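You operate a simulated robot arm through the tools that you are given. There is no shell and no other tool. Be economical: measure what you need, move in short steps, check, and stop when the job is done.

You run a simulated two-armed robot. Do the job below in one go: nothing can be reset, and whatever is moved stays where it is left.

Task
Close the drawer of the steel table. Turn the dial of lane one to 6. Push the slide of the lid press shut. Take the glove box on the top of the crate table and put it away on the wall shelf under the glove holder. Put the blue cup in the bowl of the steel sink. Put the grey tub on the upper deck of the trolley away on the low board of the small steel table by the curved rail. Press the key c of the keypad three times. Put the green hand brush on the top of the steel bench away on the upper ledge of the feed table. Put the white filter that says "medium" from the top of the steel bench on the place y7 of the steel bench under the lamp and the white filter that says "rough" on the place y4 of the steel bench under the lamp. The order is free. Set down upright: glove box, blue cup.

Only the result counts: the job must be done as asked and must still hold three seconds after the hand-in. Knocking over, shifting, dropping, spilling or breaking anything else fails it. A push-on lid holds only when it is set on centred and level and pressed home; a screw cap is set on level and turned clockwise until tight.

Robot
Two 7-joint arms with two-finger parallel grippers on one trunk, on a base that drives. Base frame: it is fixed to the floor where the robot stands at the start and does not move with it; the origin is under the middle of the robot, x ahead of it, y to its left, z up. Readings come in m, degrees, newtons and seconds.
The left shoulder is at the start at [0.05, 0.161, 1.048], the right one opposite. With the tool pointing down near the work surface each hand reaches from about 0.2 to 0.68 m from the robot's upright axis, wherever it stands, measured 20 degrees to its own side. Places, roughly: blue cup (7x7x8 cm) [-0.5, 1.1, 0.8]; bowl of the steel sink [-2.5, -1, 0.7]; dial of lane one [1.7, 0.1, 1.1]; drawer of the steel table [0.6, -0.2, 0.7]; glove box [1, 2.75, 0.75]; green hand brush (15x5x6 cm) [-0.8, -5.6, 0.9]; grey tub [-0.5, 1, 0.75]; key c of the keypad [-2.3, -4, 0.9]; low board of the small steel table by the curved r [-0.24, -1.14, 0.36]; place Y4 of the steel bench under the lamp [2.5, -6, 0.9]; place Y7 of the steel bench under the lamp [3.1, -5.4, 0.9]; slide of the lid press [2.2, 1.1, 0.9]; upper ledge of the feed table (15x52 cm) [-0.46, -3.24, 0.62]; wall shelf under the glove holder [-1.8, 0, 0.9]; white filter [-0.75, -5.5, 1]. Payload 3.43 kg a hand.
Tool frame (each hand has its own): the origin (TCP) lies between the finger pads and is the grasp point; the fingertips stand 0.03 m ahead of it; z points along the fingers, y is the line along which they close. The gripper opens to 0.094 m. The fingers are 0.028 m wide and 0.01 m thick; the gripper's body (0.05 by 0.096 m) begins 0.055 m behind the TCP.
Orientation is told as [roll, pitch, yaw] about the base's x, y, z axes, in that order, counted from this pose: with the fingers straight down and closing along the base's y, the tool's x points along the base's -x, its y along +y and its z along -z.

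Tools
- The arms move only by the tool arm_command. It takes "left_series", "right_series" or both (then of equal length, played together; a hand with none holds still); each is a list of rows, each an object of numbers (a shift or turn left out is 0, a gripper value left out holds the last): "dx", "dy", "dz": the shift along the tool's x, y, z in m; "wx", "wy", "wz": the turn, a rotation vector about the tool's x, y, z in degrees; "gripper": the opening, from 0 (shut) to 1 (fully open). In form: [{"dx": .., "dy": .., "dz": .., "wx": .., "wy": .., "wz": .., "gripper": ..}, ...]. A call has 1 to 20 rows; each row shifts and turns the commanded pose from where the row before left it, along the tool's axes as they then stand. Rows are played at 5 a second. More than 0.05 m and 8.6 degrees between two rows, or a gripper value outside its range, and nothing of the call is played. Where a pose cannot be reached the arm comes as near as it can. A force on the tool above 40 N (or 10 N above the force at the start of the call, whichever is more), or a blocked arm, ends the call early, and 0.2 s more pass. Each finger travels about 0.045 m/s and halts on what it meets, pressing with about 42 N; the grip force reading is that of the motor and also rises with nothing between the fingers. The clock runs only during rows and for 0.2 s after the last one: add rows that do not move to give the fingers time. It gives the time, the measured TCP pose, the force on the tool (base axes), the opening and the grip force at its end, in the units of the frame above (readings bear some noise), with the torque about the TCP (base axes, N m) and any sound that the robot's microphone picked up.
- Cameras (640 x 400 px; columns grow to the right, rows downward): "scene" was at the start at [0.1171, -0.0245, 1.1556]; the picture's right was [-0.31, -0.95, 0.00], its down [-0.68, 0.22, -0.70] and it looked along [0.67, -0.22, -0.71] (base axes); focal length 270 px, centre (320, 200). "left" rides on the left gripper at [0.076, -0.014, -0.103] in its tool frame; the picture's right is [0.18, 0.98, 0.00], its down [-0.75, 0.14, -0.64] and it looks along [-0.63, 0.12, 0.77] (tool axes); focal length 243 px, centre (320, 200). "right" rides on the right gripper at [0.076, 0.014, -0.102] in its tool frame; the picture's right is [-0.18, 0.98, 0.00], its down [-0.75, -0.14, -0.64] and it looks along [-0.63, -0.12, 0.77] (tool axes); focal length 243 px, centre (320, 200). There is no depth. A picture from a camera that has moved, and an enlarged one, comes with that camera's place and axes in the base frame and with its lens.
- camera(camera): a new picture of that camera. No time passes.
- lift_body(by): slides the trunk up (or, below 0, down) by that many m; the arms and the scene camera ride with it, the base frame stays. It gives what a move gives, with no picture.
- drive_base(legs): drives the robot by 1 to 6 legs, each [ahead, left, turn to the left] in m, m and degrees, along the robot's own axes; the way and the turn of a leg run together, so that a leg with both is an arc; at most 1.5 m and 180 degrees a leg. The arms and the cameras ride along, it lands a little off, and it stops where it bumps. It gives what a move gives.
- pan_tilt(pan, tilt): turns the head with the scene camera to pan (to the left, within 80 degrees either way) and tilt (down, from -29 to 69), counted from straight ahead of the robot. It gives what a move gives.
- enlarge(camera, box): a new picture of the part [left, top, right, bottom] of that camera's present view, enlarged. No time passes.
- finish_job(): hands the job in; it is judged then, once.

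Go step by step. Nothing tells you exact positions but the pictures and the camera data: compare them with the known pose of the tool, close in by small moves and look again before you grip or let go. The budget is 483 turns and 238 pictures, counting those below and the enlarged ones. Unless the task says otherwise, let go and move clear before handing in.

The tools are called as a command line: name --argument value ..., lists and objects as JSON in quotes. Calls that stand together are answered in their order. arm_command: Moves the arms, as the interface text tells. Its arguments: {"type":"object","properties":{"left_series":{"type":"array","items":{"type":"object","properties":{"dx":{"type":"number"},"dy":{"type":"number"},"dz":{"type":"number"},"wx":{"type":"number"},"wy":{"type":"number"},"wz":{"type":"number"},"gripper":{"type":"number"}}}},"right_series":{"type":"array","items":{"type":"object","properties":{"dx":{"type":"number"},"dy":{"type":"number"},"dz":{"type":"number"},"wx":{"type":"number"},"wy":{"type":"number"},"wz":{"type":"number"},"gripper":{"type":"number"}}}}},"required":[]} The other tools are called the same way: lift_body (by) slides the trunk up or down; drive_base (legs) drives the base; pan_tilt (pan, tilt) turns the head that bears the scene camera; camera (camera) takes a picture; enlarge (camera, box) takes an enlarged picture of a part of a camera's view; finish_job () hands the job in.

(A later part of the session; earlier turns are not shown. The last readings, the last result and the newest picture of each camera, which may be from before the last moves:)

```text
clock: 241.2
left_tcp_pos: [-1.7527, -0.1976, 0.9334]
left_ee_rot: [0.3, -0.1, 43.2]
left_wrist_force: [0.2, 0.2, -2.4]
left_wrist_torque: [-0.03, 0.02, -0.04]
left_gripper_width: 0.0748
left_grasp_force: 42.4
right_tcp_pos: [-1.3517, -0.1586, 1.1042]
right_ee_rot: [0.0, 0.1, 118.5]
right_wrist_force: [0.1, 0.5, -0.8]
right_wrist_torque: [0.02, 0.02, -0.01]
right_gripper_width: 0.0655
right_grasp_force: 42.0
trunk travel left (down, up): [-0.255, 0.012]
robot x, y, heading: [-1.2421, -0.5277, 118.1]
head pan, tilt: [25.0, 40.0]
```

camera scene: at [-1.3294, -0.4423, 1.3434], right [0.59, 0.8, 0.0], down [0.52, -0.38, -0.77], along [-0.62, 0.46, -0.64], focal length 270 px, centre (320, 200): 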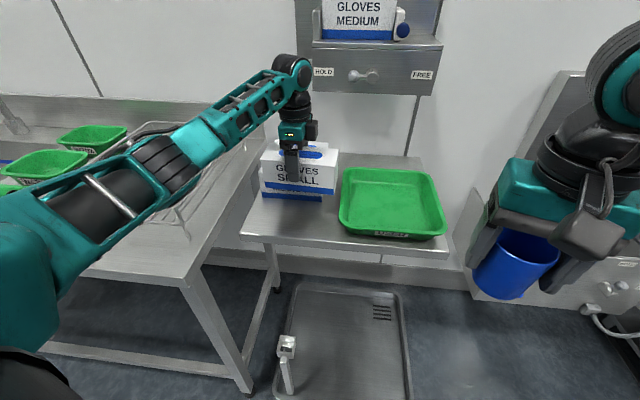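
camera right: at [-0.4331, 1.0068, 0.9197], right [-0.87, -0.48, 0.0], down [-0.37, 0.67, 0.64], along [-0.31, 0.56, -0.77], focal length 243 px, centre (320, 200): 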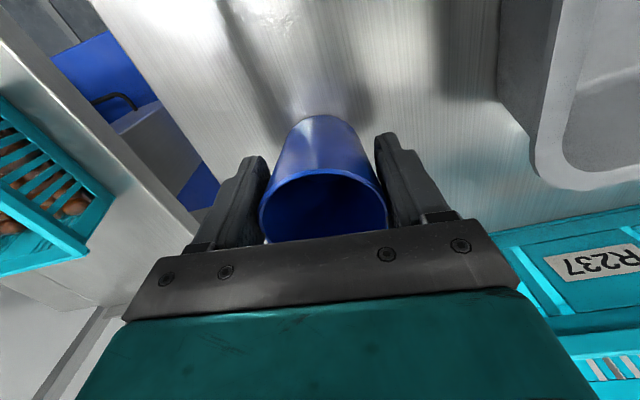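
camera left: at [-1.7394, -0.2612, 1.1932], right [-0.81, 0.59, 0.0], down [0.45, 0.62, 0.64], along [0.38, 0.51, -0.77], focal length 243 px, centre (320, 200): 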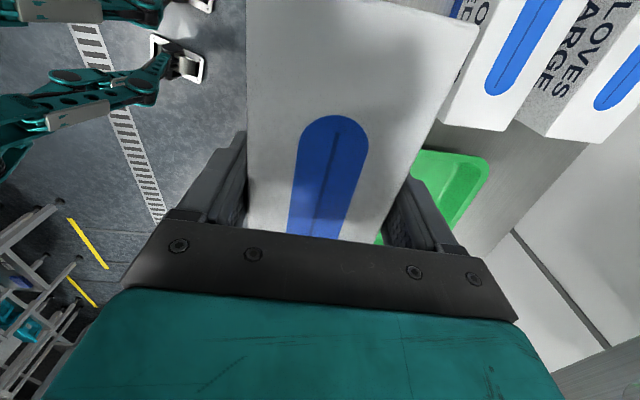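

arm_command --left_series '[{"dz": 0.003}, {"dz": 0.003}, {"dz": 0.003}, {}]'

arm_command --left_series '[{"dz": 0.003}, {"dz": 0.003}, {}]'

enlarge --camera "scene" --box '[220, 100, 420, 260]'

```text
clock: 242.2
left_tcp_pos: [-1.7539, -0.1967, 0.9277]
left_ee_rot: [0.7, -0.4, 43.4]
left_wrist_force: [-6.0, 2.0, 18.1]
left_wrist_torque: [-0.08, -0.45, 0.09]
left_gripper_width: 0.0742
left_grasp_force: 42.3
right_tcp_pos: [-1.3508, -0.1596, 1.1048]
right_ee_rot: [0.2, 0.0, 118.4]
right_wrist_force: [-0.8, 0.5, -1.1]
right_wrist_torque: [0.03, -0.04, 0.0]
right_gripper_width: 0.0654
right_grasp_force: 42.0
trunk travel left (down, up): [-0.255, 0.012]
robot x, y, heading: [-1.2431, -0.5251, 118.4]
head pan, tilt: [25.0, 40.0]
```

```text
clock: 242.9
left_tcp_pos: [-1.7545, -0.1965, 0.9249]
left_ee_rot: [1.2, -0.5, 43.5]
left_wrist_force: [3.8, -3.4, 12.7]
left_wrist_torque: [-1.13, -0.11, 0.2]
left_gripper_width: 0.0744
left_grasp_force: 42.3
right_tcp_pos: [-1.3515, -0.1593, 1.1042]
right_ee_rot: [0.1, -0.1, 118.5]
right_wrist_force: [0.7, 0.9, -0.4]
right_wrist_torque: [-0.02, 0.0, -0.04]
right_gripper_width: 0.0657
right_grasp_force: 42.1
trunk travel left (down, up): [-0.255, 0.012]
robot x, y, heading: [-1.2409, -0.5283, 118.5]
head pan, tilt: [25.0, 40.0]
stopped in row 3 (left hand): the force on the tool passed its limit at 40 N (the readings are from after the stop); the commanded pose is now the measured one
```

```text
2.50 times, centred on (320, 180) of scene
camera zoom: at [-1.3297, -0.442, 1.343], right [0.59, 0.8, 0.0], down [0.52, -0.38, -0.77], along [-0.62, 0.46, -0.64], focal length 676 px, centre (320, 250)
```

zoom: 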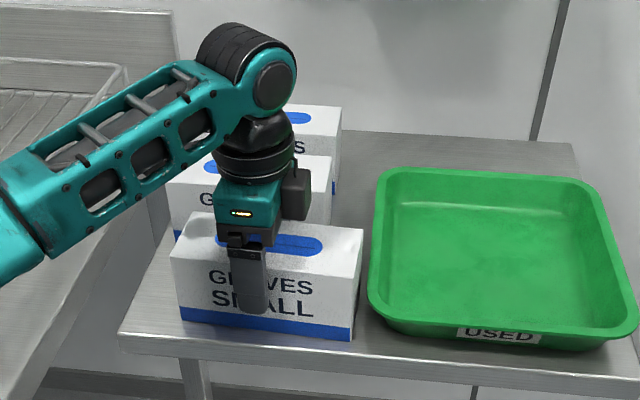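

Box rests on the shelf. Release and rise.

arm_command --left_series '[{"dz": -0.002}, {"gripper": 1}, {}, {}, {"dz": -0.02}, {"dz": -0.03}, {"dz": -0.03}, {"dz": -0.03}, {}]'

enlarge --camera "scene" --box '[220, 100, 420, 260]'

```text
clock: 244.9
left_tcp_pos: [-1.7551, -0.1974, 1.0343]
left_ee_rot: [1.0, -0.5, 43.5]
left_wrist_force: [0.2, -0.2, -0.2]
left_wrist_torque: [0.02, -0.03, 0.0]
left_gripper_width: 0.0939
left_grasp_force: 0.1
right_tcp_pos: [-1.353, -0.1583, 1.1045]
right_ee_rot: [0.0, 0.0, 118.5]
right_wrist_force: [-1.5, -0.5, -0.5]
right_wrist_torque: [0.0, 0.01, 0.01]
right_gripper_width: 0.0655
right_grasp_force: 41.6
trunk travel left (down, up): [-0.255, 0.012]
robot x, y, heading: [-1.2454, -0.5267, 118.9]
head pan, tilt: [25.0, 40.0]
```

```text
2.50 times, centred on (320, 180) of scene
camera zoom: at [-1.3312, -0.4412, 1.3433], right [0.59, 0.8, 0.0], down [0.52, -0.38, -0.77], along [-0.62, 0.46, -0.64], focal length 676 px, centre (320, 250)
```

zoom: 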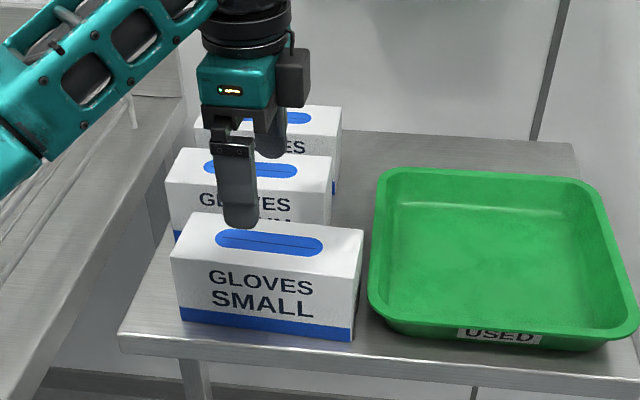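

arm_command --left_series '[{"dz": -0.04}, {"dx": 0.009, "dy": -0.034}, {"dx": 0.009, "dy": -0.034}, {"wz": -7.5}, {"wz": -7.5}, {"wz": -7.5}, {"wz": -7.5}, {"wz": -7.5}, {"wz": -7.5}, {"wz": -7.5}, {"wz": -7.5}, {"wz": -7.5}, {"wz": -7.5}, {"dx": 0.035}, {"dx": 0.035}, {"dx": 0.035}, {"dx": 0.035, "gripper": 0.2}, {}]'

drive_base --legs '[[-0.25, 0, 0], [0, 0, 32]]'

pan_tilt --pan 10 --tilt 30

camera --camera "scene"

```text
clock: 248.7
left_tcp_pos: [-1.6545, -0.3845, 1.0712]
left_ee_rot: [-0.3, -1.2, 118.4]
left_wrist_force: [-0.2, 0.2, -0.4]
left_wrist_torque: [0.0, 0.04, 0.02]
left_gripper_width: 0.0409
left_grasp_force: 0.1
right_tcp_pos: [-1.3518, -0.1585, 1.1042]
right_ee_rot: [0.0, 0.0, 118.5]
right_wrist_force: [-0.7, 0.7, -0.5]
right_wrist_torque: [-0.02, -0.03, 0.01]
right_gripper_width: 0.0655
right_grasp_force: 41.8
trunk travel left (down, up): [-0.255, 0.012]
robot x, y, heading: [-1.2435, -0.5304, 118.5]
head pan, tilt: [25.0, 40.0]
```

```text
clock: 252.1
left_tcp_pos: [-1.5476, -0.8447, 1.0705]
left_ee_rot: [-0.1, -1.1, 150.9]
left_wrist_force: [0.3, -0.4, -0.1]
left_wrist_torque: [0.0, -0.01, 0.01]
left_gripper_width: 0.0187
left_grasp_force: 0.1
right_tcp_pos: [-1.4143, -0.4937, 1.1065]
right_ee_rot: [-0.1, 0.1, 150.9]
right_wrist_force: [-0.1, -1.0, 0.1]
right_wrist_torque: [0.01, 0.03, 0.04]
right_gripper_width: 0.0657
right_grasp_force: 42.3
trunk travel left (down, up): [-0.255, 0.012]
robot x, y, heading: [-1.1233, -0.7474, 150.9]
head pan, tilt: [25.0, 40.0]
```

```text
clock: 252.9
left_tcp_pos: [-1.5463, -0.8468, 1.0704]
left_ee_rot: [-0.2, -1.1, 151.0]
left_wrist_force: [0.8, -0.4, -0.4]
left_wrist_torque: [0.03, -0.01, 0.01]
left_gripper_width: 0.019
left_grasp_force: 0.1
right_tcp_pos: [-1.4139, -0.4936, 1.105]
right_ee_rot: [0.0, 0.0, 150.9]
right_wrist_force: [0.1, -0.6, -0.6]
right_wrist_torque: [0.01, 0.01, -0.05]
right_gripper_width: 0.0656
right_grasp_force: 41.7
trunk travel left (down, up): [-0.255, 0.012]
robot x, y, heading: [-1.1233, -0.7476, 150.9]
head pan, tilt: [10.0, 30.0]
```

```text
120 pictures are left
camera scene: at [-1.2444, -0.6971, 1.3586], right [0.33, 0.95, 0.0], down [0.47, -0.16, -0.87], along [-0.82, 0.28, -0.5], focal length 270 px, centre (320, 200)
```

scene: 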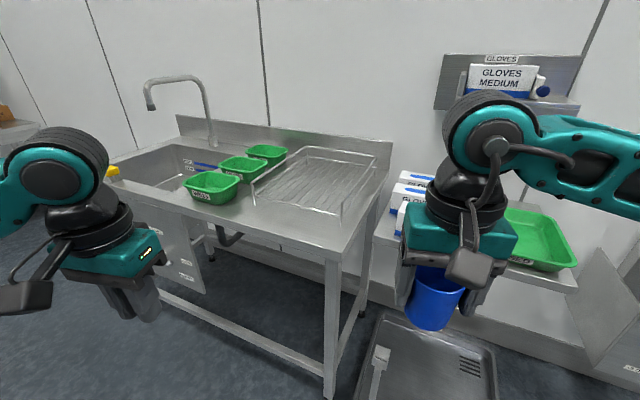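

drive_base --legs '[[0, 0, -20]]'

pan_tilt --pan 70 --tilt 25

camera --camera "scene"

```text
clock: 254.3
left_tcp_pos: [-1.5556, -0.697, 1.0703]
left_ee_rot: [-0.2, -1.1, 131.1]
left_wrist_force: [-0.1, -0.3, -0.4]
left_wrist_torque: [0.0, -0.01, -0.04]
left_gripper_width: 0.0188
left_grasp_force: 0.0
right_tcp_pos: [-1.3111, -0.4103, 1.1048]
right_ee_rot: [0.1, -0.1, 131.1]
right_wrist_force: [1.1, 0.0, 0.0]
right_wrist_torque: [0.01, -0.03, 0.02]
right_gripper_width: 0.0659
right_grasp_force: 42.1
trunk travel left (down, up): [-0.255, 0.012]
robot x, y, heading: [-1.1235, -0.7469, 131.3]
head pan, tilt: [10.0, 30.0]
```

```text
clock: 255.6
left_tcp_pos: [-1.5569, -0.6974, 1.0704]
left_ee_rot: [-0.2, -1.1, 131.1]
left_wrist_force: [0.8, -0.2, -0.3]
left_wrist_torque: [0.01, 0.02, -0.01]
left_gripper_width: 0.0189
left_grasp_force: 0.0
right_tcp_pos: [-1.3109, -0.4104, 1.1043]
right_ee_rot: [0.0, 0.0, 131.2]
right_wrist_force: [0.4, 0.0, 0.1]
right_wrist_torque: [0.02, 0.02, -0.01]
right_gripper_width: 0.0652
right_grasp_force: 42.4
trunk travel left (down, up): [-0.255, 0.012]
robot x, y, heading: [-1.1233, -0.7472, 131.4]
head pan, tilt: [70.0, 25.0]
```

```text
119 pictures are left
camera scene: at [-1.2361, -0.7491, 1.3666], right [-0.36, 0.93, 0.0], down [0.39, 0.15, -0.91], along [-0.85, -0.33, -0.42], focal length 270 px, centre (320, 200)
```

scene: 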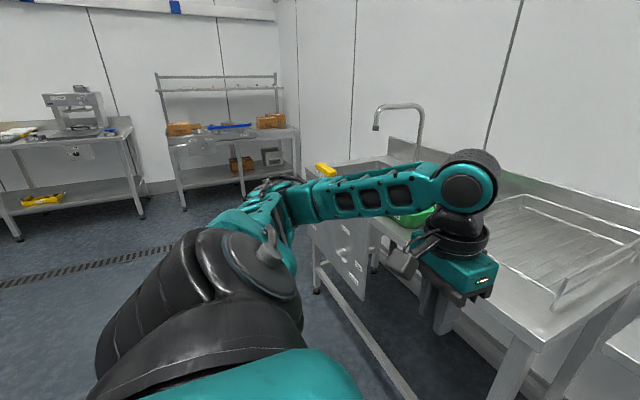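

drive_base --legs '[[0, 1.3, 0]]'

pan_tilt --pan -5 --tilt 40

camera --camera "scene"

```text
clock: 267.6
left_tcp_pos: [-2.5674, -1.5677, 1.0712]
left_ee_rot: [-0.2, -1.1, 130.4]
left_wrist_force: [0.4, -0.5, 1.0]
left_wrist_torque: [0.0, 0.0, 0.0]
left_gripper_width: 0.0189
left_grasp_force: 0.1
right_tcp_pos: [-2.3177, -1.2847, 1.1044]
right_ee_rot: [0.0, 0.0, 130.5]
right_wrist_force: [0.4, -0.6, 0.3]
right_wrist_torque: [0.03, 0.0, 0.02]
right_gripper_width: 0.0655
right_grasp_force: 42.5
trunk travel left (down, up): [-0.255, 0.012]
robot x, y, heading: [-2.1379, -1.6237, 131.1]
head pan, tilt: [70.0, 25.0]
```

```text
clock: 269.0
left_tcp_pos: [-2.5663, -1.5672, 1.0689]
left_ee_rot: [-0.2, -1.2, 130.4]
left_wrist_force: [0.3, 0.2, -0.1]
left_wrist_torque: [-0.02, 0.03, 0.02]
left_gripper_width: 0.0189
left_grasp_force: 0.1
right_tcp_pos: [-2.3187, -1.284, 1.1033]
right_ee_rot: [0.0, -0.1, 130.4]
right_wrist_force: [0.0, -0.3, 0.5]
right_wrist_torque: [0.07, 0.0, -0.02]
right_gripper_width: 0.0656
right_grasp_force: 41.7
trunk travel left (down, up): [-0.255, 0.012]
robot x, y, heading: [-2.1339, -1.6245, 130.5]
head pan, tilt: [-5.0, 40.0]
```

```text
118 pictures are left
camera scene: at [-2.2109, -1.5223, 1.3433], right [0.81, 0.58, 0.0], down [0.37, -0.52, -0.77], along [-0.45, 0.62, -0.64], focal length 270 px, centre (320, 200)
```

scene: 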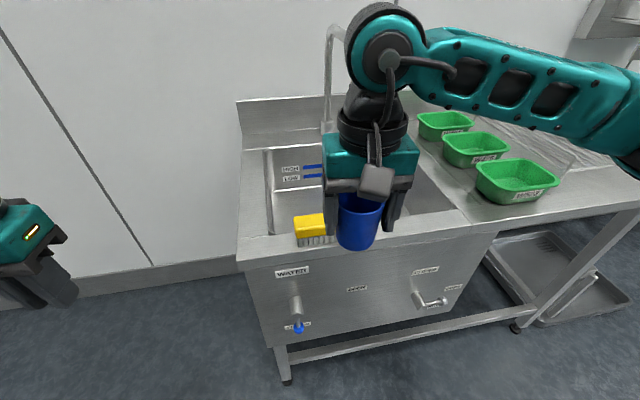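

pan_tilt --pan 25 --tilt 20

arm_command --right_series '[{"dy": -0.04}, {"dy": -0.04}, {"dy": -0.04}, {"dy": -0.04}, {}]'

pan_tilt --pan -5 --tilt 32

camera --camera "scene"

```text
clock: 270.0
left_tcp_pos: [-2.5656, -1.5691, 1.0694]
left_ee_rot: [-0.2, -1.1, 130.5]
left_wrist_force: [0.4, 1.0, -0.3]
left_wrist_torque: [-0.02, -0.02, -0.01]
left_gripper_width: 0.0186
left_grasp_force: 0.0
right_tcp_pos: [-2.319, -1.285, 1.105]
right_ee_rot: [0.0, -0.1, 130.5]
right_wrist_force: [0.2, 0.5, -0.4]
right_wrist_torque: [0.0, 0.02, 0.04]
right_gripper_width: 0.0658
right_grasp_force: 42.1
trunk travel left (down, up): [-0.255, 0.012]
robot x, y, heading: [-2.1358, -1.6207, 130.6]
head pan, tilt: [25.0, 20.0]
```

```text
clock: 271.2
left_tcp_pos: [-2.567, -1.5679, 1.0707]
left_ee_rot: [-0.1, -1.2, 130.3]
left_wrist_force: [-0.5, 0.4, 0.6]
left_wrist_torque: [0.02, 0.02, -0.01]
left_gripper_width: 0.0188
left_grasp_force: 0.1
right_tcp_pos: [-2.1973, -1.1812, 1.1037]
right_ee_rot: [0.0, 0.1, 130.5]
right_wrist_force: [0.4, 0.5, -0.9]
right_wrist_torque: [0.01, 0.02, -0.02]
right_gripper_width: 0.0657
right_grasp_force: 42.2
trunk travel left (down, up): [-0.255, 0.012]
robot x, y, heading: [-2.138, -1.6215, 130.4]
head pan, tilt: [25.0, 20.0]
```

```text
clock: 272.1
left_tcp_pos: [-2.5668, -1.5676, 1.07]
left_ee_rot: [-0.2, -1.1, 130.4]
left_wrist_force: [-0.4, 0.7, -0.3]
left_wrist_torque: [0.02, 0.02, 0.0]
left_gripper_width: 0.0186
left_grasp_force: 0.1
right_tcp_pos: [-2.1963, -1.1811, 1.1045]
right_ee_rot: [0.0, -0.1, 130.5]
right_wrist_force: [-1.0, 0.4, -0.6]
right_wrist_torque: [-0.02, -0.02, 0.01]
right_gripper_width: 0.0658
right_grasp_force: 42.3
trunk travel left (down, up): [-0.255, 0.012]
robot x, y, heading: [-2.1385, -1.6226, 130.8]
head pan, tilt: [-5.0, 32.0]
```

```text
117 pictures are left
camera scene: at [-2.2136, -1.5186, 1.3556], right [0.81, 0.58, 0.0], down [0.31, -0.43, -0.85], along [-0.49, 0.69, -0.53], focal length 270 px, centre (320, 200)
```

scene: 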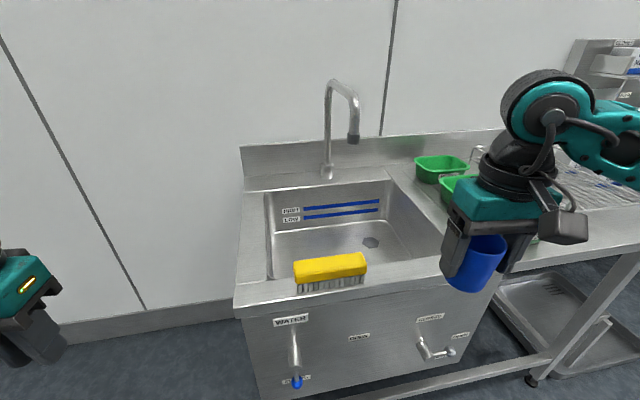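

Bowl rim ≈0.88, bowl centre ≈(-2.52,-0.95), bottom ≈0.70, spout at the back. Drive in 0.1 m and carry the cup over the bowl.

drive_base --legs '[[0.1, 0, 0]]'

arm_command --right_series '[{"dx": -0.037, "dy": 0.0137}, {"dx": -0.037, "dy": 0.0137}, {"dx": -0.037, "dy": 0.0137}, {"dx": -0.037, "dy": 0.0137}, {"dx": -0.037, "dy": 0.0137}, {"dx": -0.037, "dy": 0.0137}, {}]'

camera --camera "right"

camera --camera "scene"

```text
clock: 273.3
left_tcp_pos: [-2.6313, -1.4915, 1.0704]
left_ee_rot: [-0.3, -1.1, 130.4]
left_wrist_force: [-0.2, 0.3, -0.4]
left_wrist_torque: [-0.03, -0.04, 0.03]
left_gripper_width: 0.0189
left_grasp_force: 0.0
right_tcp_pos: [-2.2622, -1.1067, 1.1036]
right_ee_rot: [0.0, 0.0, 130.5]
right_wrist_force: [-0.4, -0.3, -0.5]
right_wrist_torque: [-0.01, 0.0, -0.02]
right_gripper_width: 0.0658
right_grasp_force: 42.1
trunk travel left (down, up): [-0.255, 0.012]
robot x, y, heading: [-2.2, -1.5463, 130.6]
head pan, tilt: [-5.0, 32.0]
```

```text
clock: 274.7
left_tcp_pos: [-2.631, -1.4925, 1.0698]
left_ee_rot: [-0.1, -1.2, 130.4]
left_wrist_force: [-0.7, 1.0, -0.3]
left_wrist_torque: [-0.04, -0.05, -0.01]
left_gripper_width: 0.0189
left_grasp_force: 0.0
right_tcp_pos: [-2.4527, -0.9989, 1.108]
right_ee_rot: [-0.6, 1.7, 131.0]
right_wrist_force: [21.3, -18.3, 4.0]
right_wrist_torque: [1.57, 1.93, 0.28]
right_gripper_width: 0.0657
right_grasp_force: 42.7
trunk travel left (down, up): [-0.255, 0.012]
robot x, y, heading: [-2.2008, -1.5506, 130.4]
head pan, tilt: [-5.0, 32.0]
stopped in row 7 (right hand): the force on the tool passed its limit at 104 N (the readings are from after the stop); the commanded pose is now the measured one
```

```text
116 pictures are left
camera right: at [-2.4177, -1.0652, 1.2118], right [-0.86, -0.51, -0.02], down [-0.41, 0.67, 0.62], along [-0.3, 0.54, -0.78], focal length 243 px, centre (320, 200)
```

right: 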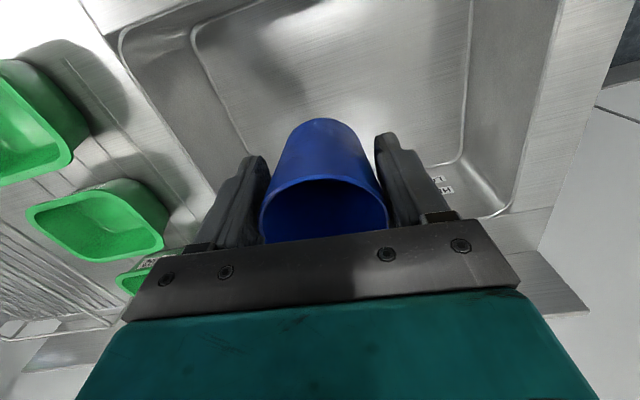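

```text
115 pictures are left
camera scene: at [-2.2767, -1.444, 1.3558], right [0.81, 0.58, 0.0], down [0.31, -0.43, -0.85], along [-0.49, 0.69, -0.53], focal length 270 px, centre (320, 200)
```

scene: 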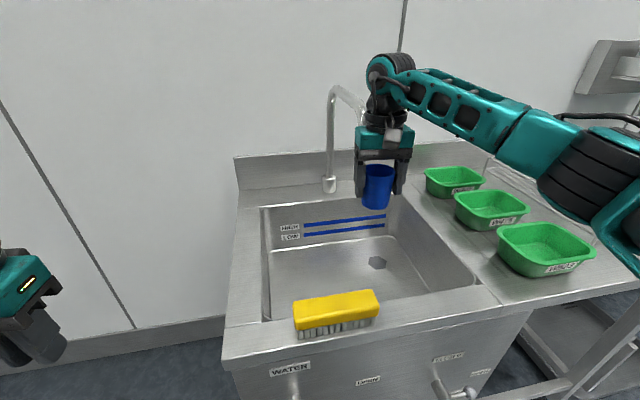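

The wrist bumped the faucet spout. Back off, shift right, and descend closer to the front-right of the bowl.

arm_command --right_series '[{"dx": 0.03}, {"dx": 0.03, "dy": -0.03}, {"dy": -0.04}, {"wx": 0.6, "wy": -1.7}, {}]'

camera --camera "scene"

camera --camera "right"

```text
clock: 275.9
left_tcp_pos: [-2.6316, -1.4918, 1.0697]
left_ee_rot: [-0.2, -1.2, 130.3]
left_wrist_force: [0.5, 0.4, 0.0]
left_wrist_torque: [-0.02, -0.01, 0.01]
left_gripper_width: 0.0189
left_grasp_force: 0.1
right_tcp_pos: [-2.361, -0.9972, 1.1068]
right_ee_rot: [-1.3, -0.3, 131.0]
right_wrist_force: [0.1, -0.3, -0.2]
right_wrist_torque: [0.0, 0.02, 0.02]
right_gripper_width: 0.0656
right_grasp_force: 42.3
trunk travel left (down, up): [-0.255, 0.012]
robot x, y, heading: [-2.1984, -1.5474, 130.5]
head pan, tilt: [-5.0, 32.0]
```

```text
114 pictures are left
camera scene: at [-2.2779, -1.4427, 1.3555], right [0.81, 0.58, 0.0], down [0.31, -0.43, -0.85], along [-0.49, 0.69, -0.53], focal length 270 px, centre (320, 200)
```

scene: 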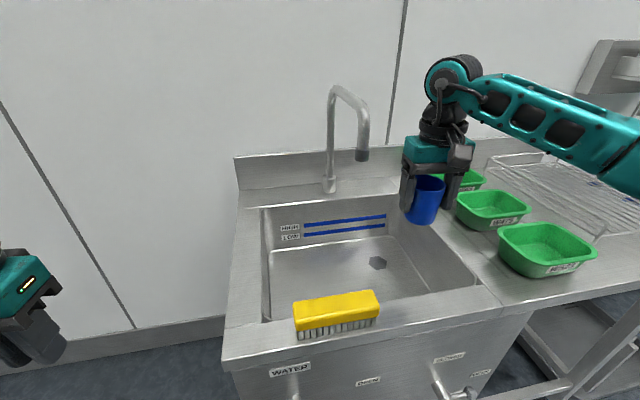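

```text
113 pictures are left
camera right: at [-2.3251, -1.0661, 1.209], right [-0.86, -0.5, -0.02], down [-0.4, 0.65, 0.65], along [-0.31, 0.57, -0.76], focal length 243 px, centre (320, 200)
```

right: 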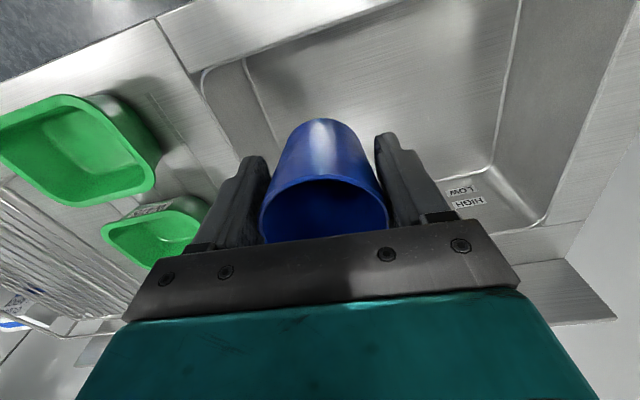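

arm_command --right_series '[{"dy": -0.03, "wx": -1.2}, {"dx": -0.025}, {"dx": -0.025}, {"dz": 0.04}, {"dz": 0.04}, {"dz": 0.04}, {"dz": 0.04}, {}]'

camera --camera "right"

camera --camera "scene"

```text
clock: 277.7
left_tcp_pos: [-2.6313, -1.4911, 1.0696]
left_ee_rot: [-0.2, -1.1, 130.4]
left_wrist_force: [-0.4, -0.2, -0.5]
left_wrist_torque: [-0.02, -0.01, -0.03]
left_gripper_width: 0.019
left_grasp_force: 0.1
right_tcp_pos: [-2.3741, -0.9391, 0.946]
right_ee_rot: [0.1, -0.2, 130.9]
right_wrist_force: [-0.6, 0.5, 0.6]
right_wrist_torque: [0.01, 0.0, 0.03]
right_gripper_width: 0.0659
right_grasp_force: 41.9
trunk travel left (down, up): [-0.255, 0.012]
robot x, y, heading: [-2.1999, -1.5496, 130.6]
head pan, tilt: [-5.0, 32.0]
```

```text
112 pictures are left
camera right: at [-2.3356, -1.0074, 1.0483], right [-0.86, -0.5, 0.0], down [-0.39, 0.66, 0.65], along [-0.33, 0.56, -0.76], focal length 243 px, centre (320, 200)
```

right: 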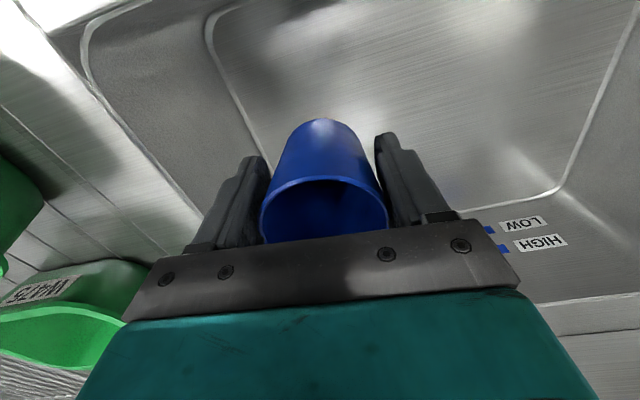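

```text
111 pictures are left
camera scene: at [-2.278, -1.4429, 1.3556], right [0.81, 0.58, 0.0], down [0.31, -0.43, -0.85], along [-0.49, 0.69, -0.53], focal length 270 px, centre (320, 200)
```

scene: 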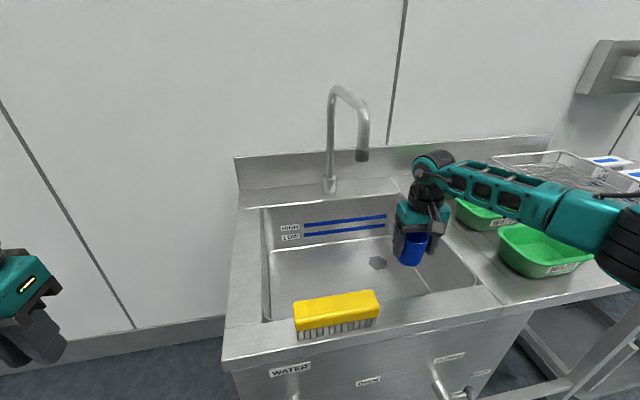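

arm_command --right_series '[{"dz": 0.03}, {"dz": 0.03}, {"dz": 0.03}, {}]'

camera --camera "scene"

```text
clock: 278.7
left_tcp_pos: [-2.6316, -1.4921, 1.0693]
left_ee_rot: [-0.2, -1.1, 130.3]
left_wrist_force: [0.0, 0.0, 0.1]
left_wrist_torque: [0.02, -0.01, 0.01]
left_gripper_width: 0.0186
left_grasp_force: 0.1
right_tcp_pos: [-2.3741, -0.9388, 0.857]
right_ee_rot: [0.1, -0.2, 130.9]
right_wrist_force: [-0.4, 0.1, -0.1]
right_wrist_torque: [0.04, 0.0, -0.01]
right_gripper_width: 0.0656
right_grasp_force: 42.3
trunk travel left (down, up): [-0.255, 0.012]
robot x, y, heading: [-2.1988, -1.5482, 130.6]
head pan, tilt: [-5.0, 32.0]
```

```text
110 pictures are left
camera scene: at [-2.278, -1.4429, 1.3555], right [0.81, 0.58, 0.0], down [0.31, -0.43, -0.85], along [-0.49, 0.69, -0.53], focal length 270 px, centre (320, 200)
```

scene: 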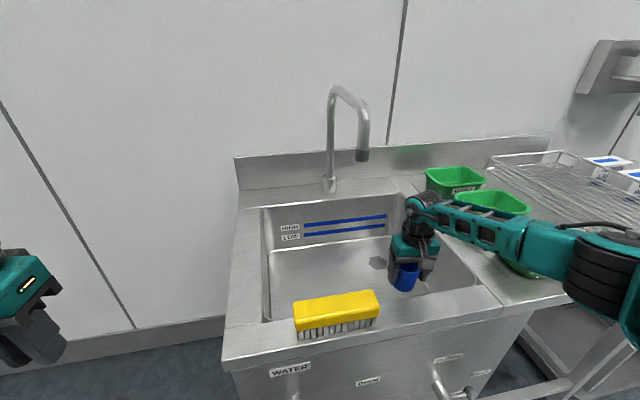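

arm_command --right_series '[{"dz": 0.02}, {"dz": 0.02}, {}]'

pan_tilt --pan -45 --tilt 35

camera --camera "scene"

```text
clock: 279.5
left_tcp_pos: [-2.6311, -1.4924, 1.0704]
left_ee_rot: [-0.2, -1.2, 130.3]
left_wrist_force: [-0.4, -0.5, 0.1]
left_wrist_torque: [0.01, 0.0, -0.01]
left_gripper_width: 0.0188
left_grasp_force: 0.0
right_tcp_pos: [-2.3747, -0.9385, 0.8186]
right_ee_rot: [0.0, -0.3, 130.9]
right_wrist_force: [0.0, -0.1, -0.7]
right_wrist_torque: [0.0, -0.02, 0.01]
right_gripper_width: 0.0656
right_grasp_force: 41.9
trunk travel left (down, up): [-0.255, 0.012]
robot x, y, heading: [-2.1993, -1.546, 130.3]
head pan, tilt: [-5.0, 32.0]
```

```text
clock: 280.6
left_tcp_pos: [-2.6332, -1.4908, 1.0697]
left_ee_rot: [-0.2, -1.0, 130.4]
left_wrist_force: [0.2, -0.6, -0.3]
left_wrist_torque: [0.0, 0.02, 0.0]
left_gripper_width: 0.0187
left_grasp_force: 0.1
right_tcp_pos: [-2.3745, -0.9382, 0.8182]
right_ee_rot: [-0.1, -0.2, 130.9]
right_wrist_force: [-0.1, 0.6, -1.0]
right_wrist_torque: [0.04, 0.03, 0.0]
right_gripper_width: 0.0654
right_grasp_force: 42.0
trunk travel left (down, up): [-0.255, 0.012]
robot x, y, heading: [-2.2025, -1.5475, 130.3]
head pan, tilt: [-45.0, 35.0]
```

```text
109 pictures are left
camera scene: at [-2.2192, -1.428, 1.3509], right [1.0, -0.08, 0.0], down [-0.04, -0.57, -0.82], along [0.06, 0.82, -0.57], focal length 270 px, centre (320, 200)
```

scene: 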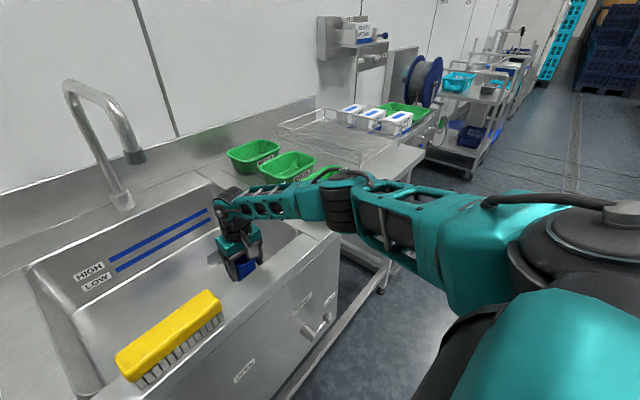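

Clear enough. Continue lowering slowly until the cup touches the bowl floor.

arm_command --right_series '[{"dz": 0.01}, {"dz": 0.01}, {"dz": 0.01}, {}]'

camera --camera "right"

```text
clock: 281.6
left_tcp_pos: [-2.6316, -1.4919, 1.0697]
left_ee_rot: [-0.3, -1.3, 130.4]
left_wrist_force: [0.3, 0.5, -0.6]
left_wrist_torque: [0.02, 0.0, 0.03]
left_gripper_width: 0.0189
left_grasp_force: 0.0
right_tcp_pos: [-2.3759, -0.9363, 0.7924]
right_ee_rot: [0.1, -0.5, 131.1]
right_wrist_force: [-6.2, 12.7, 27.3]
right_wrist_torque: [-3.58, -2.26, 0.26]
right_gripper_width: 0.0656
right_grasp_force: 42.1
trunk travel left (down, up): [-0.255, 0.012]
robot x, y, heading: [-2.2015, -1.5459, 130.3]
head pan, tilt: [-45.0, 35.0]
```

```text
108 pictures are left
camera right: at [-2.3368, -1.0043, 0.8935], right [-0.86, -0.5, 0.0], down [-0.38, 0.66, 0.65], along [-0.33, 0.56, -0.76], focal length 243 px, centre (320, 200)
```

right: 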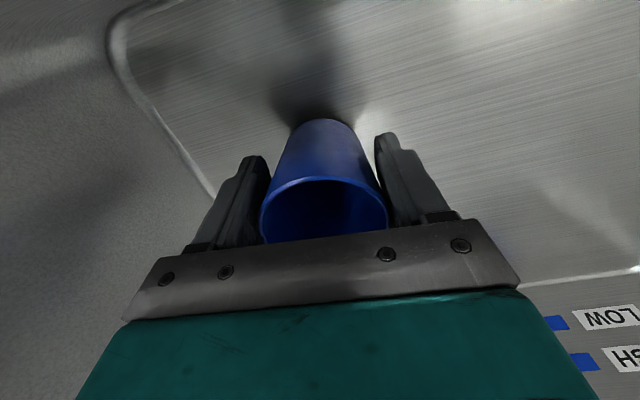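

The wrist camera is touching the bowl's front rim, not the cup. Rise a little, shift 7 cm deeper into the bowl, and continue.

arm_command --right_series '[{"dz": -0.025}, {"dx": -0.035, "dy": 0.02}, {"dx": -0.035, "dy": 0.02}, {"dz": 0.015}, {"dz": 0.01}, {}]'

camera --camera "scene"

```text
clock: 283.0
left_tcp_pos: [-2.6315, -1.4915, 1.0706]
left_ee_rot: [-0.2, -1.1, 130.4]
left_wrist_force: [-0.5, 1.3, -0.6]
left_wrist_torque: [0.03, -0.03, 0.02]
left_gripper_width: 0.0189
left_grasp_force: 0.0
right_tcp_pos: [-2.419, -0.9387, 0.8114]
right_ee_rot: [0.0, -0.2, 130.9]
right_wrist_force: [0.3, -0.4, 0.4]
right_wrist_torque: [0.01, -0.01, -0.04]
right_gripper_width: 0.0657
right_grasp_force: 42.0
right hand out of reach, approached as far as the arm can: row 2, 3, 4, 5
trunk travel left (down, up): [-0.255, 0.012]
robot x, y, heading: [-2.2005, -1.5455, 130.7]
head pan, tilt: [-45.0, 35.0]
```

```text
107 pictures are left
camera scene: at [-2.219, -1.4279, 1.3509], right [1.0, -0.08, 0.0], down [-0.05, -0.57, -0.82], along [0.06, 0.82, -0.57], focal length 270 px, centre (320, 200)
```

scene: 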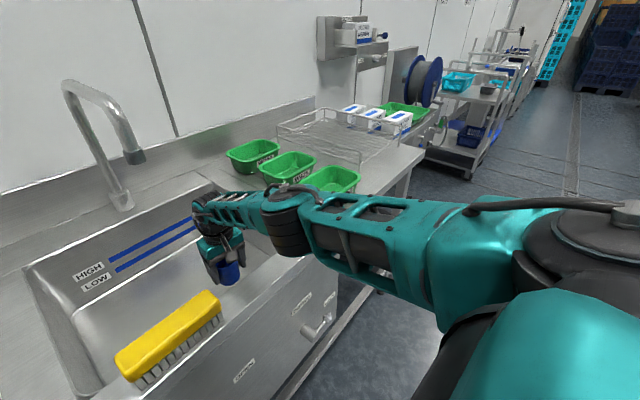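

arm_command --right_series '[{"dz": -0.04}, {}]'

lift_body --by -0.05

arm_command --right_series '[{"dz": -0.05}, {}]'

lift_body --by -0.05

```text
clock: 283.6
left_tcp_pos: [-2.6322, -1.4905, 1.0702]
left_ee_rot: [-0.2, -0.9, 130.4]
left_wrist_force: [-0.3, 0.1, -0.9]
left_wrist_torque: [0.01, -0.01, 0.0]
left_gripper_width: 0.0186
left_grasp_force: 0.1
right_tcp_pos: [-2.4174, -0.9402, 0.8511]
right_ee_rot: [0.0, -0.3, 130.8]
right_wrist_force: [1.3, 0.1, 0.8]
right_wrist_torque: [0.02, -0.03, -0.02]
right_gripper_width: 0.0656
right_grasp_force: 42.0
trunk travel left (down, up): [-0.255, 0.012]
robot x, y, heading: [-2.1985, -1.5454, 130.6]
head pan, tilt: [-45.0, 35.0]
```

```text
clock: 284.5
left_tcp_pos: [-2.6317, -1.4919, 1.0201]
left_ee_rot: [-0.3, -1.1, 130.4]
left_wrist_force: [-0.5, -0.1, -1.1]
left_wrist_torque: [0.03, 0.01, 0.02]
left_gripper_width: 0.019
left_grasp_force: 0.1
right_tcp_pos: [-2.4178, -0.9402, 0.8021]
right_ee_rot: [0.0, -0.1, 130.9]
right_wrist_force: [-0.7, 0.1, 0.2]
right_wrist_torque: [-0.01, 0.01, 0.0]
right_gripper_width: 0.0653
right_grasp_force: 42.1
trunk travel left (down, up): [-0.205, 0.062]
robot x, y, heading: [-2.201, -1.5454, 130.6]
head pan, tilt: [-45.0, 35.0]
```

```text
clock: 285.1
left_tcp_pos: [-2.6318, -1.4899, 1.0207]
left_ee_rot: [-0.2, -1.1, 130.4]
left_wrist_force: [-0.4, 0.9, -0.5]
left_wrist_torque: [-0.03, 0.04, 0.05]
left_gripper_width: 0.0189
left_grasp_force: 0.0
right_tcp_pos: [-2.4175, -0.9412, 0.85]
right_ee_rot: [0.0, -0.3, 130.9]
right_wrist_force: [0.9, 0.6, 0.0]
right_wrist_torque: [0.0, 0.01, -0.04]
right_gripper_width: 0.0653
right_grasp_force: 42.4
trunk travel left (down, up): [-0.205, 0.062]
robot x, y, heading: [-2.198, -1.5478, 130.5]
head pan, tilt: [-45.0, 35.0]
```

```text
clock: 286.0
left_tcp_pos: [-2.6315, -1.4919, 0.9718]
left_ee_rot: [-0.1, -1.0, 130.3]
left_wrist_force: [0.1, 0.1, -0.4]
left_wrist_torque: [0.04, 0.0, -0.01]
left_gripper_width: 0.0186
left_grasp_force: 0.0
right_tcp_pos: [-2.4163, -0.9418, 0.8009]
right_ee_rot: [0.1, -0.2, 130.9]
right_wrist_force: [0.0, 0.1, 0.0]
right_wrist_torque: [0.01, -0.02, -0.02]
right_gripper_width: 0.0657
right_grasp_force: 41.5
trunk travel left (down, up): [-0.155, 0.112]
robot x, y, heading: [-2.1975, -1.5494, 130.4]
head pan, tilt: [-45.0, 35.0]
```

arm_command --right_series '[{"dx": -0.02}, {"dz": 0.01}, {"dz": 0.01}, {"dz": 0.008}, {}]'

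camera --camera "right"

```text
clock: 287.2
left_tcp_pos: [-2.6318, -1.4914, 0.9705]
left_ee_rot: [-0.1, -1.2, 130.3]
left_wrist_force: [-0.8, 0.6, 0.2]
left_wrist_torque: [0.01, 0.0, -0.02]
left_gripper_width: 0.0188
left_grasp_force: 0.1
right_tcp_pos: [-2.4316, -0.9259, 0.7748]
right_ee_rot: [0.0, -0.3, 130.9]
right_wrist_force: [0.1, 0.8, 6.7]
right_wrist_torque: [0.08, -0.13, 0.02]
right_gripper_width: 0.0655
right_grasp_force: 42.0
trunk travel left (down, up): [-0.155, 0.112]
robot x, y, heading: [-2.2025, -1.5441, 130.6]
head pan, tilt: [-45.0, 35.0]
```

```text
106 pictures are left
camera right: at [-2.3928, -0.9934, 0.8765], right [-0.86, -0.5, 0.0], down [-0.38, 0.66, 0.65], along [-0.33, 0.56, -0.76], focal length 243 px, centre (320, 200)
```

right: 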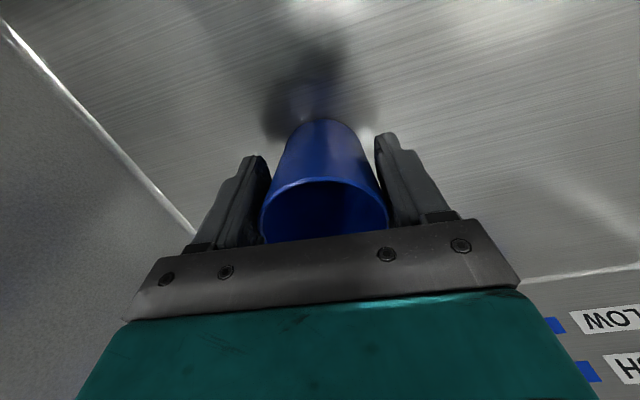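

The cup stands on the bowl floor (6.7 N, no torque). Release and rise straight up.

arm_command --right_series '[{"gripper": 1}, {}, {}, {"dz": -0.02}, {"dz": -0.03}, {"dz": -0.03}, {}]'

camera --camera "right"

```text
clock: 288.8
left_tcp_pos: [-2.6313, -1.4916, 0.9711]
left_ee_rot: [-0.1, -1.1, 130.5]
left_wrist_force: [-1.1, 0.7, 0.6]
left_wrist_torque: [-0.02, 0.04, -0.03]
left_gripper_width: 0.0187
left_grasp_force: 0.1
right_tcp_pos: [-2.4311, -0.9261, 0.8548]
right_ee_rot: [0.1, -0.3, 130.9]
right_wrist_force: [0.3, -1.4, -0.3]
right_wrist_torque: [-0.02, -0.01, -0.02]
right_gripper_width: 0.0939
right_grasp_force: 0.0
trunk travel left (down, up): [-0.155, 0.112]
robot x, y, heading: [-2.2031, -1.5461, 130.4]
head pan, tilt: [-45.0, 35.0]
```

```text
105 pictures are left
camera right: at [-2.3919, -0.9931, 0.9568], right [-0.86, -0.5, 0.0], down [-0.39, 0.66, 0.64], along [-0.33, 0.56, -0.76], focal length 243 px, centre (320, 200)
```

right: 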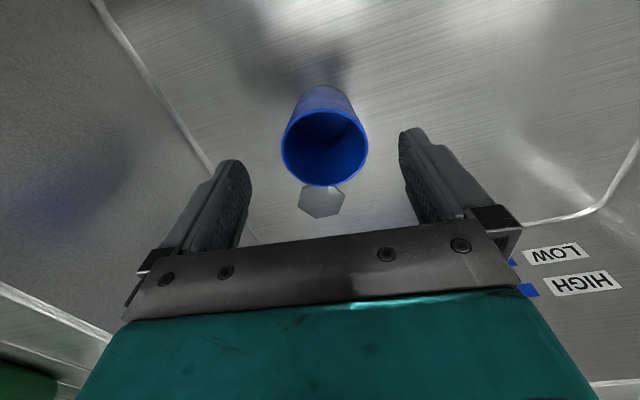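

Cup stands upright. Withdraw the right hand below the spout, then up and back.

arm_command --right_series '[{"dx": 0.03, "dz": -0.02}, {"dx": 0.03, "dz": -0.02}, {"dx": 0.02, "dz": -0.03}, {"dz": -0.04}, {"dz": -0.04}, {"dx": 0.04}, {"dx": 0.04}, {"dx": 0.04}, {"dx": 0.04, "gripper": 0.2}, {}]'

drive_base --legs '[[-0.3, 0, 0]]'

pan_tilt --pan -5 --tilt 30

camera --camera "scene"

```text
clock: 291.0
left_tcp_pos: [-2.6311, -1.4904, 0.97]
left_ee_rot: [-0.2, -1.2, 130.4]
left_wrist_force: [-0.6, -0.3, 0.4]
left_wrist_torque: [-0.01, 0.03, -0.02]
left_gripper_width: 0.0186
left_grasp_force: 0.1
right_tcp_pos: [-2.2744, -1.1079, 1.0015]
right_ee_rot: [0.0, -0.1, 131.0]
right_wrist_force: [0.5, 1.2, 1.3]
right_wrist_torque: [0.01, 0.01, -0.01]
right_gripper_width: 0.0412
right_grasp_force: 0.0
trunk travel left (down, up): [-0.155, 0.112]
robot x, y, heading: [-2.1994, -1.5491, 130.7]
head pan, tilt: [-45.0, 35.0]
```

```text
clock: 293.1
left_tcp_pos: [-2.4386, -1.7178, 0.9709]
left_ee_rot: [-0.2, -1.1, 130.2]
left_wrist_force: [0.2, -0.1, 0.1]
left_wrist_torque: [0.01, 0.02, 0.0]
left_gripper_width: 0.019
left_grasp_force: 0.0
right_tcp_pos: [-2.0811, -1.3356, 1.0033]
right_ee_rot: [0.1, -0.2, 130.7]
right_wrist_force: [0.2, -1.1, -0.2]
right_wrist_torque: [-0.01, -0.01, -0.01]
right_gripper_width: 0.019
right_grasp_force: 0.1
trunk travel left (down, up): [-0.155, 0.112]
robot x, y, heading: [-2.0063, -1.7731, 130.2]
head pan, tilt: [-45.0, 35.0]
```

```text
clock: 294.1
left_tcp_pos: [-2.4389, -1.7171, 0.97]
left_ee_rot: [-0.3, -1.0, 130.2]
left_wrist_force: [0.0, 0.8, 0.1]
left_wrist_torque: [-0.03, -0.01, -0.01]
left_gripper_width: 0.0187
left_grasp_force: 0.2
right_tcp_pos: [-2.0798, -1.3351, 1.0037]
right_ee_rot: [0.1, -0.3, 130.8]
right_wrist_force: [0.5, -0.3, 0.3]
right_wrist_torque: [-0.01, 0.01, 0.0]
right_gripper_width: 0.0189
right_grasp_force: 0.1
trunk travel left (down, up): [-0.155, 0.112]
robot x, y, heading: [-2.0095, -1.7723, 130.3]
head pan, tilt: [-5.0, 30.0]
```

```text
104 pictures are left
camera scene: at [-2.0853, -1.6685, 1.2587], right [0.82, 0.58, 0.0], down [0.29, -0.41, -0.87], along [-0.5, 0.71, -0.5], focal length 270 px, centre (320, 200)
```

scene: 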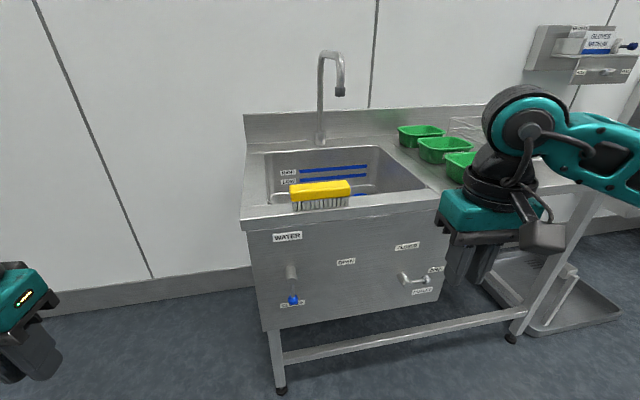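

Cup task is done. Next the grey tub: strafe back along the aisle to the trolley.

drive_base --legs '[[0, -1.2, 0], [0.3, -1.0, 0], [0.08, -0.6, 0]]'

pan_tilt --pan 5 --tilt 35

camera --camera "scene"

```text
clock: 318.9
left_tcp_pos: [-0.5211, 0.3705, 0.9711]
left_ee_rot: [-0.2, -1.2, 128.6]
left_wrist_force: [-0.7, 0.9, 0.5]
left_wrist_torque: [-0.01, 0.04, -0.01]
left_gripper_width: 0.0187
left_grasp_force: 0.1
right_tcp_pos: [-0.1513, 0.7431, 1.0027]
right_ee_rot: [0.0, -0.2, 129.1]
right_wrist_force: [-0.1, -0.4, 0.1]
right_wrist_torque: [-0.01, 0.04, -0.04]
right_gripper_width: 0.0188
right_grasp_force: 0.1
trunk travel left (down, up): [-0.155, 0.112]
robot x, y, heading: [-0.0906, 0.2992, 128.5]
head pan, tilt: [-5.0, 30.0]
```

```text
clock: 319.6
left_tcp_pos: [-0.5208, 0.3706, 0.969]
left_ee_rot: [-0.2, -1.1, 128.5]
left_wrist_force: [-0.5, 0.1, -0.7]
left_wrist_torque: [0.01, 0.01, 0.0]
left_gripper_width: 0.0188
left_grasp_force: 0.0
right_tcp_pos: [-0.1516, 0.7421, 1.0025]
right_ee_rot: [0.0, -0.2, 129.1]
right_wrist_force: [-0.7, -0.6, 0.0]
right_wrist_torque: [-0.02, -0.04, 0.0]
right_gripper_width: 0.0192
right_grasp_force: 0.0
trunk travel left (down, up): [-0.155, 0.112]
robot x, y, heading: [-0.0913, 0.3028, 128.6]
head pan, tilt: [5.0, 35.0]
```

```text
103 pictures are left
camera scene: at [-0.1765, 0.3978, 1.2509], right [0.72, 0.69, 0.0], down [0.4, -0.41, -0.82], along [-0.57, 0.59, -0.57], focal length 270 px, centre (320, 200)
```

scene: 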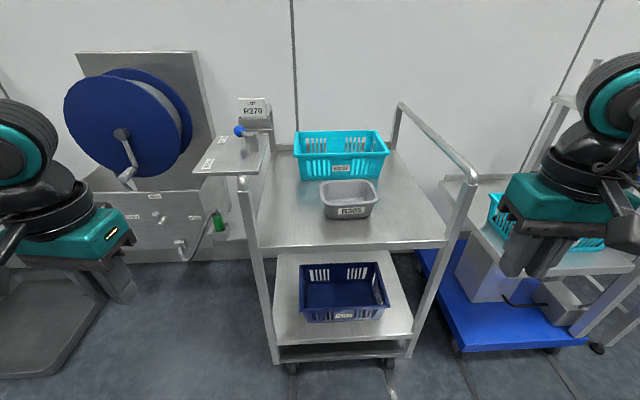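

enlarge --camera "scene" --box '[290, 120, 410, 230]'

pan_tilt --pan 80 --tilt 30

camera --camera "scene"

```text
3.64 times, centred on (350, 175) of scene
camera zoom: at [-0.1765, 0.3978, 1.2509], right [0.72, 0.69, 0.0], down [0.4, -0.41, -0.82], along [-0.57, 0.59, -0.57], focal length 983 px, centre (211, 291)
```

zoom: 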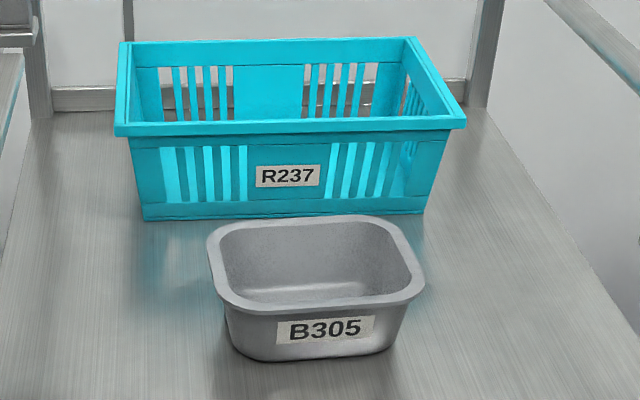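

```text
clock: 321.1
left_tcp_pos: [-0.5211, 0.371, 0.9707]
left_ee_rot: [-0.2, -1.1, 128.7]
left_wrist_force: [0.6, -0.3, -0.1]
left_wrist_torque: [0.03, 0.01, -0.02]
left_gripper_width: 0.0186
left_grasp_force: 0.0
right_tcp_pos: [-0.1517, 0.7433, 1.0033]
right_ee_rot: [0.0, -0.1, 129.1]
right_wrist_force: [-0.2, 0.0, -0.3]
right_wrist_torque: [-0.03, -0.02, -0.04]
right_gripper_width: 0.019
right_grasp_force: 0.0
trunk travel left (down, up): [-0.155, 0.112]
robot x, y, heading: [-0.0962, 0.3001, 128.7]
head pan, tilt: [80.0, 30.0]
```

```text
101 pictures are left
camera scene: at [-0.195, 0.2907, 1.2587], right [-0.48, 0.88, 0.0], down [0.44, 0.24, -0.87], along [-0.76, -0.42, -0.5], focal length 270 px, centre (320, 200)
```

scene: 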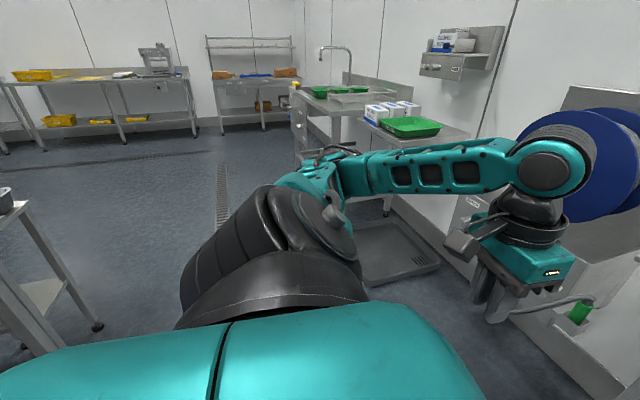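

The small table with the low board is behind me. I turn to inspect it before deciding how to hold the tub.

drive_base --legs '[[-0.1, 0, 0], [0, 0, 130]]'

pan_tilt --pan 0 --tilt 35

camera --camera "scene"

```text
clock: 327.7
left_tcp_pos: [0.1977, -0.1475, 0.9701]
left_ee_rot: [-0.2, -1.1, -101.0]
left_wrist_force: [-0.8, -0.4, 0.0]
left_wrist_torque: [0.0, -0.02, -0.02]
left_gripper_width: 0.019
left_grasp_force: 0.0
right_tcp_pos: [-0.3246, -0.1082, 1.0021]
right_ee_rot: [0.0, -0.2, -100.5]
right_wrist_force: [0.1, 0.2, -0.7]
right_wrist_torque: [0.04, 0.03, 0.06]
right_gripper_width: 0.0189
right_grasp_force: 0.0
trunk travel left (down, up): [-0.155, 0.112]
robot x, y, heading: [-0.0276, 0.2238, -100.7]
head pan, tilt: [80.0, 30.0]
```

```text
clock: 329.2
left_tcp_pos: [0.1974, -0.1464, 0.9703]
left_ee_rot: [-0.1, -1.1, -101.0]
left_wrist_force: [-0.2, -0.8, -0.3]
left_wrist_torque: [-0.02, -0.01, -0.01]
left_gripper_width: 0.0187
left_grasp_force: 0.0
right_tcp_pos: [-0.3234, -0.107, 1.0038]
right_ee_rot: [0.0, -0.1, -100.6]
right_wrist_force: [0.4, 0.6, 0.6]
right_wrist_torque: [0.01, 0.03, 0.03]
right_gripper_width: 0.0186
right_grasp_force: 0.0
trunk travel left (down, up): [-0.155, 0.112]
robot x, y, heading: [-0.0269, 0.2234, -101.1]
head pan, tilt: [0.0, 35.0]
```

```text
100 pictures are left
camera scene: at [-0.0524, 0.0993, 1.2509], right [-0.98, 0.19, 0.0], down [0.11, 0.56, -0.82], along [-0.15, -0.8, -0.57], focal length 270 px, centre (320, 200)
```

scene: 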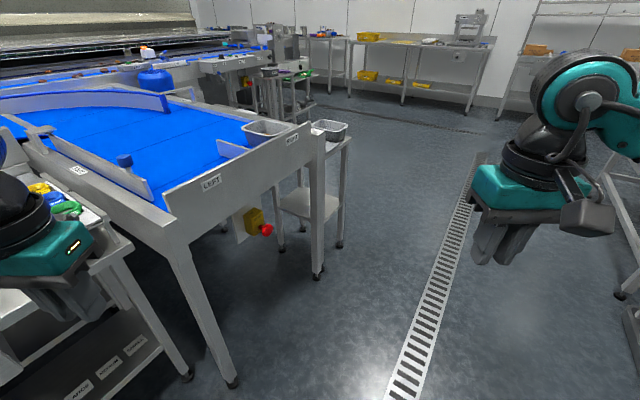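

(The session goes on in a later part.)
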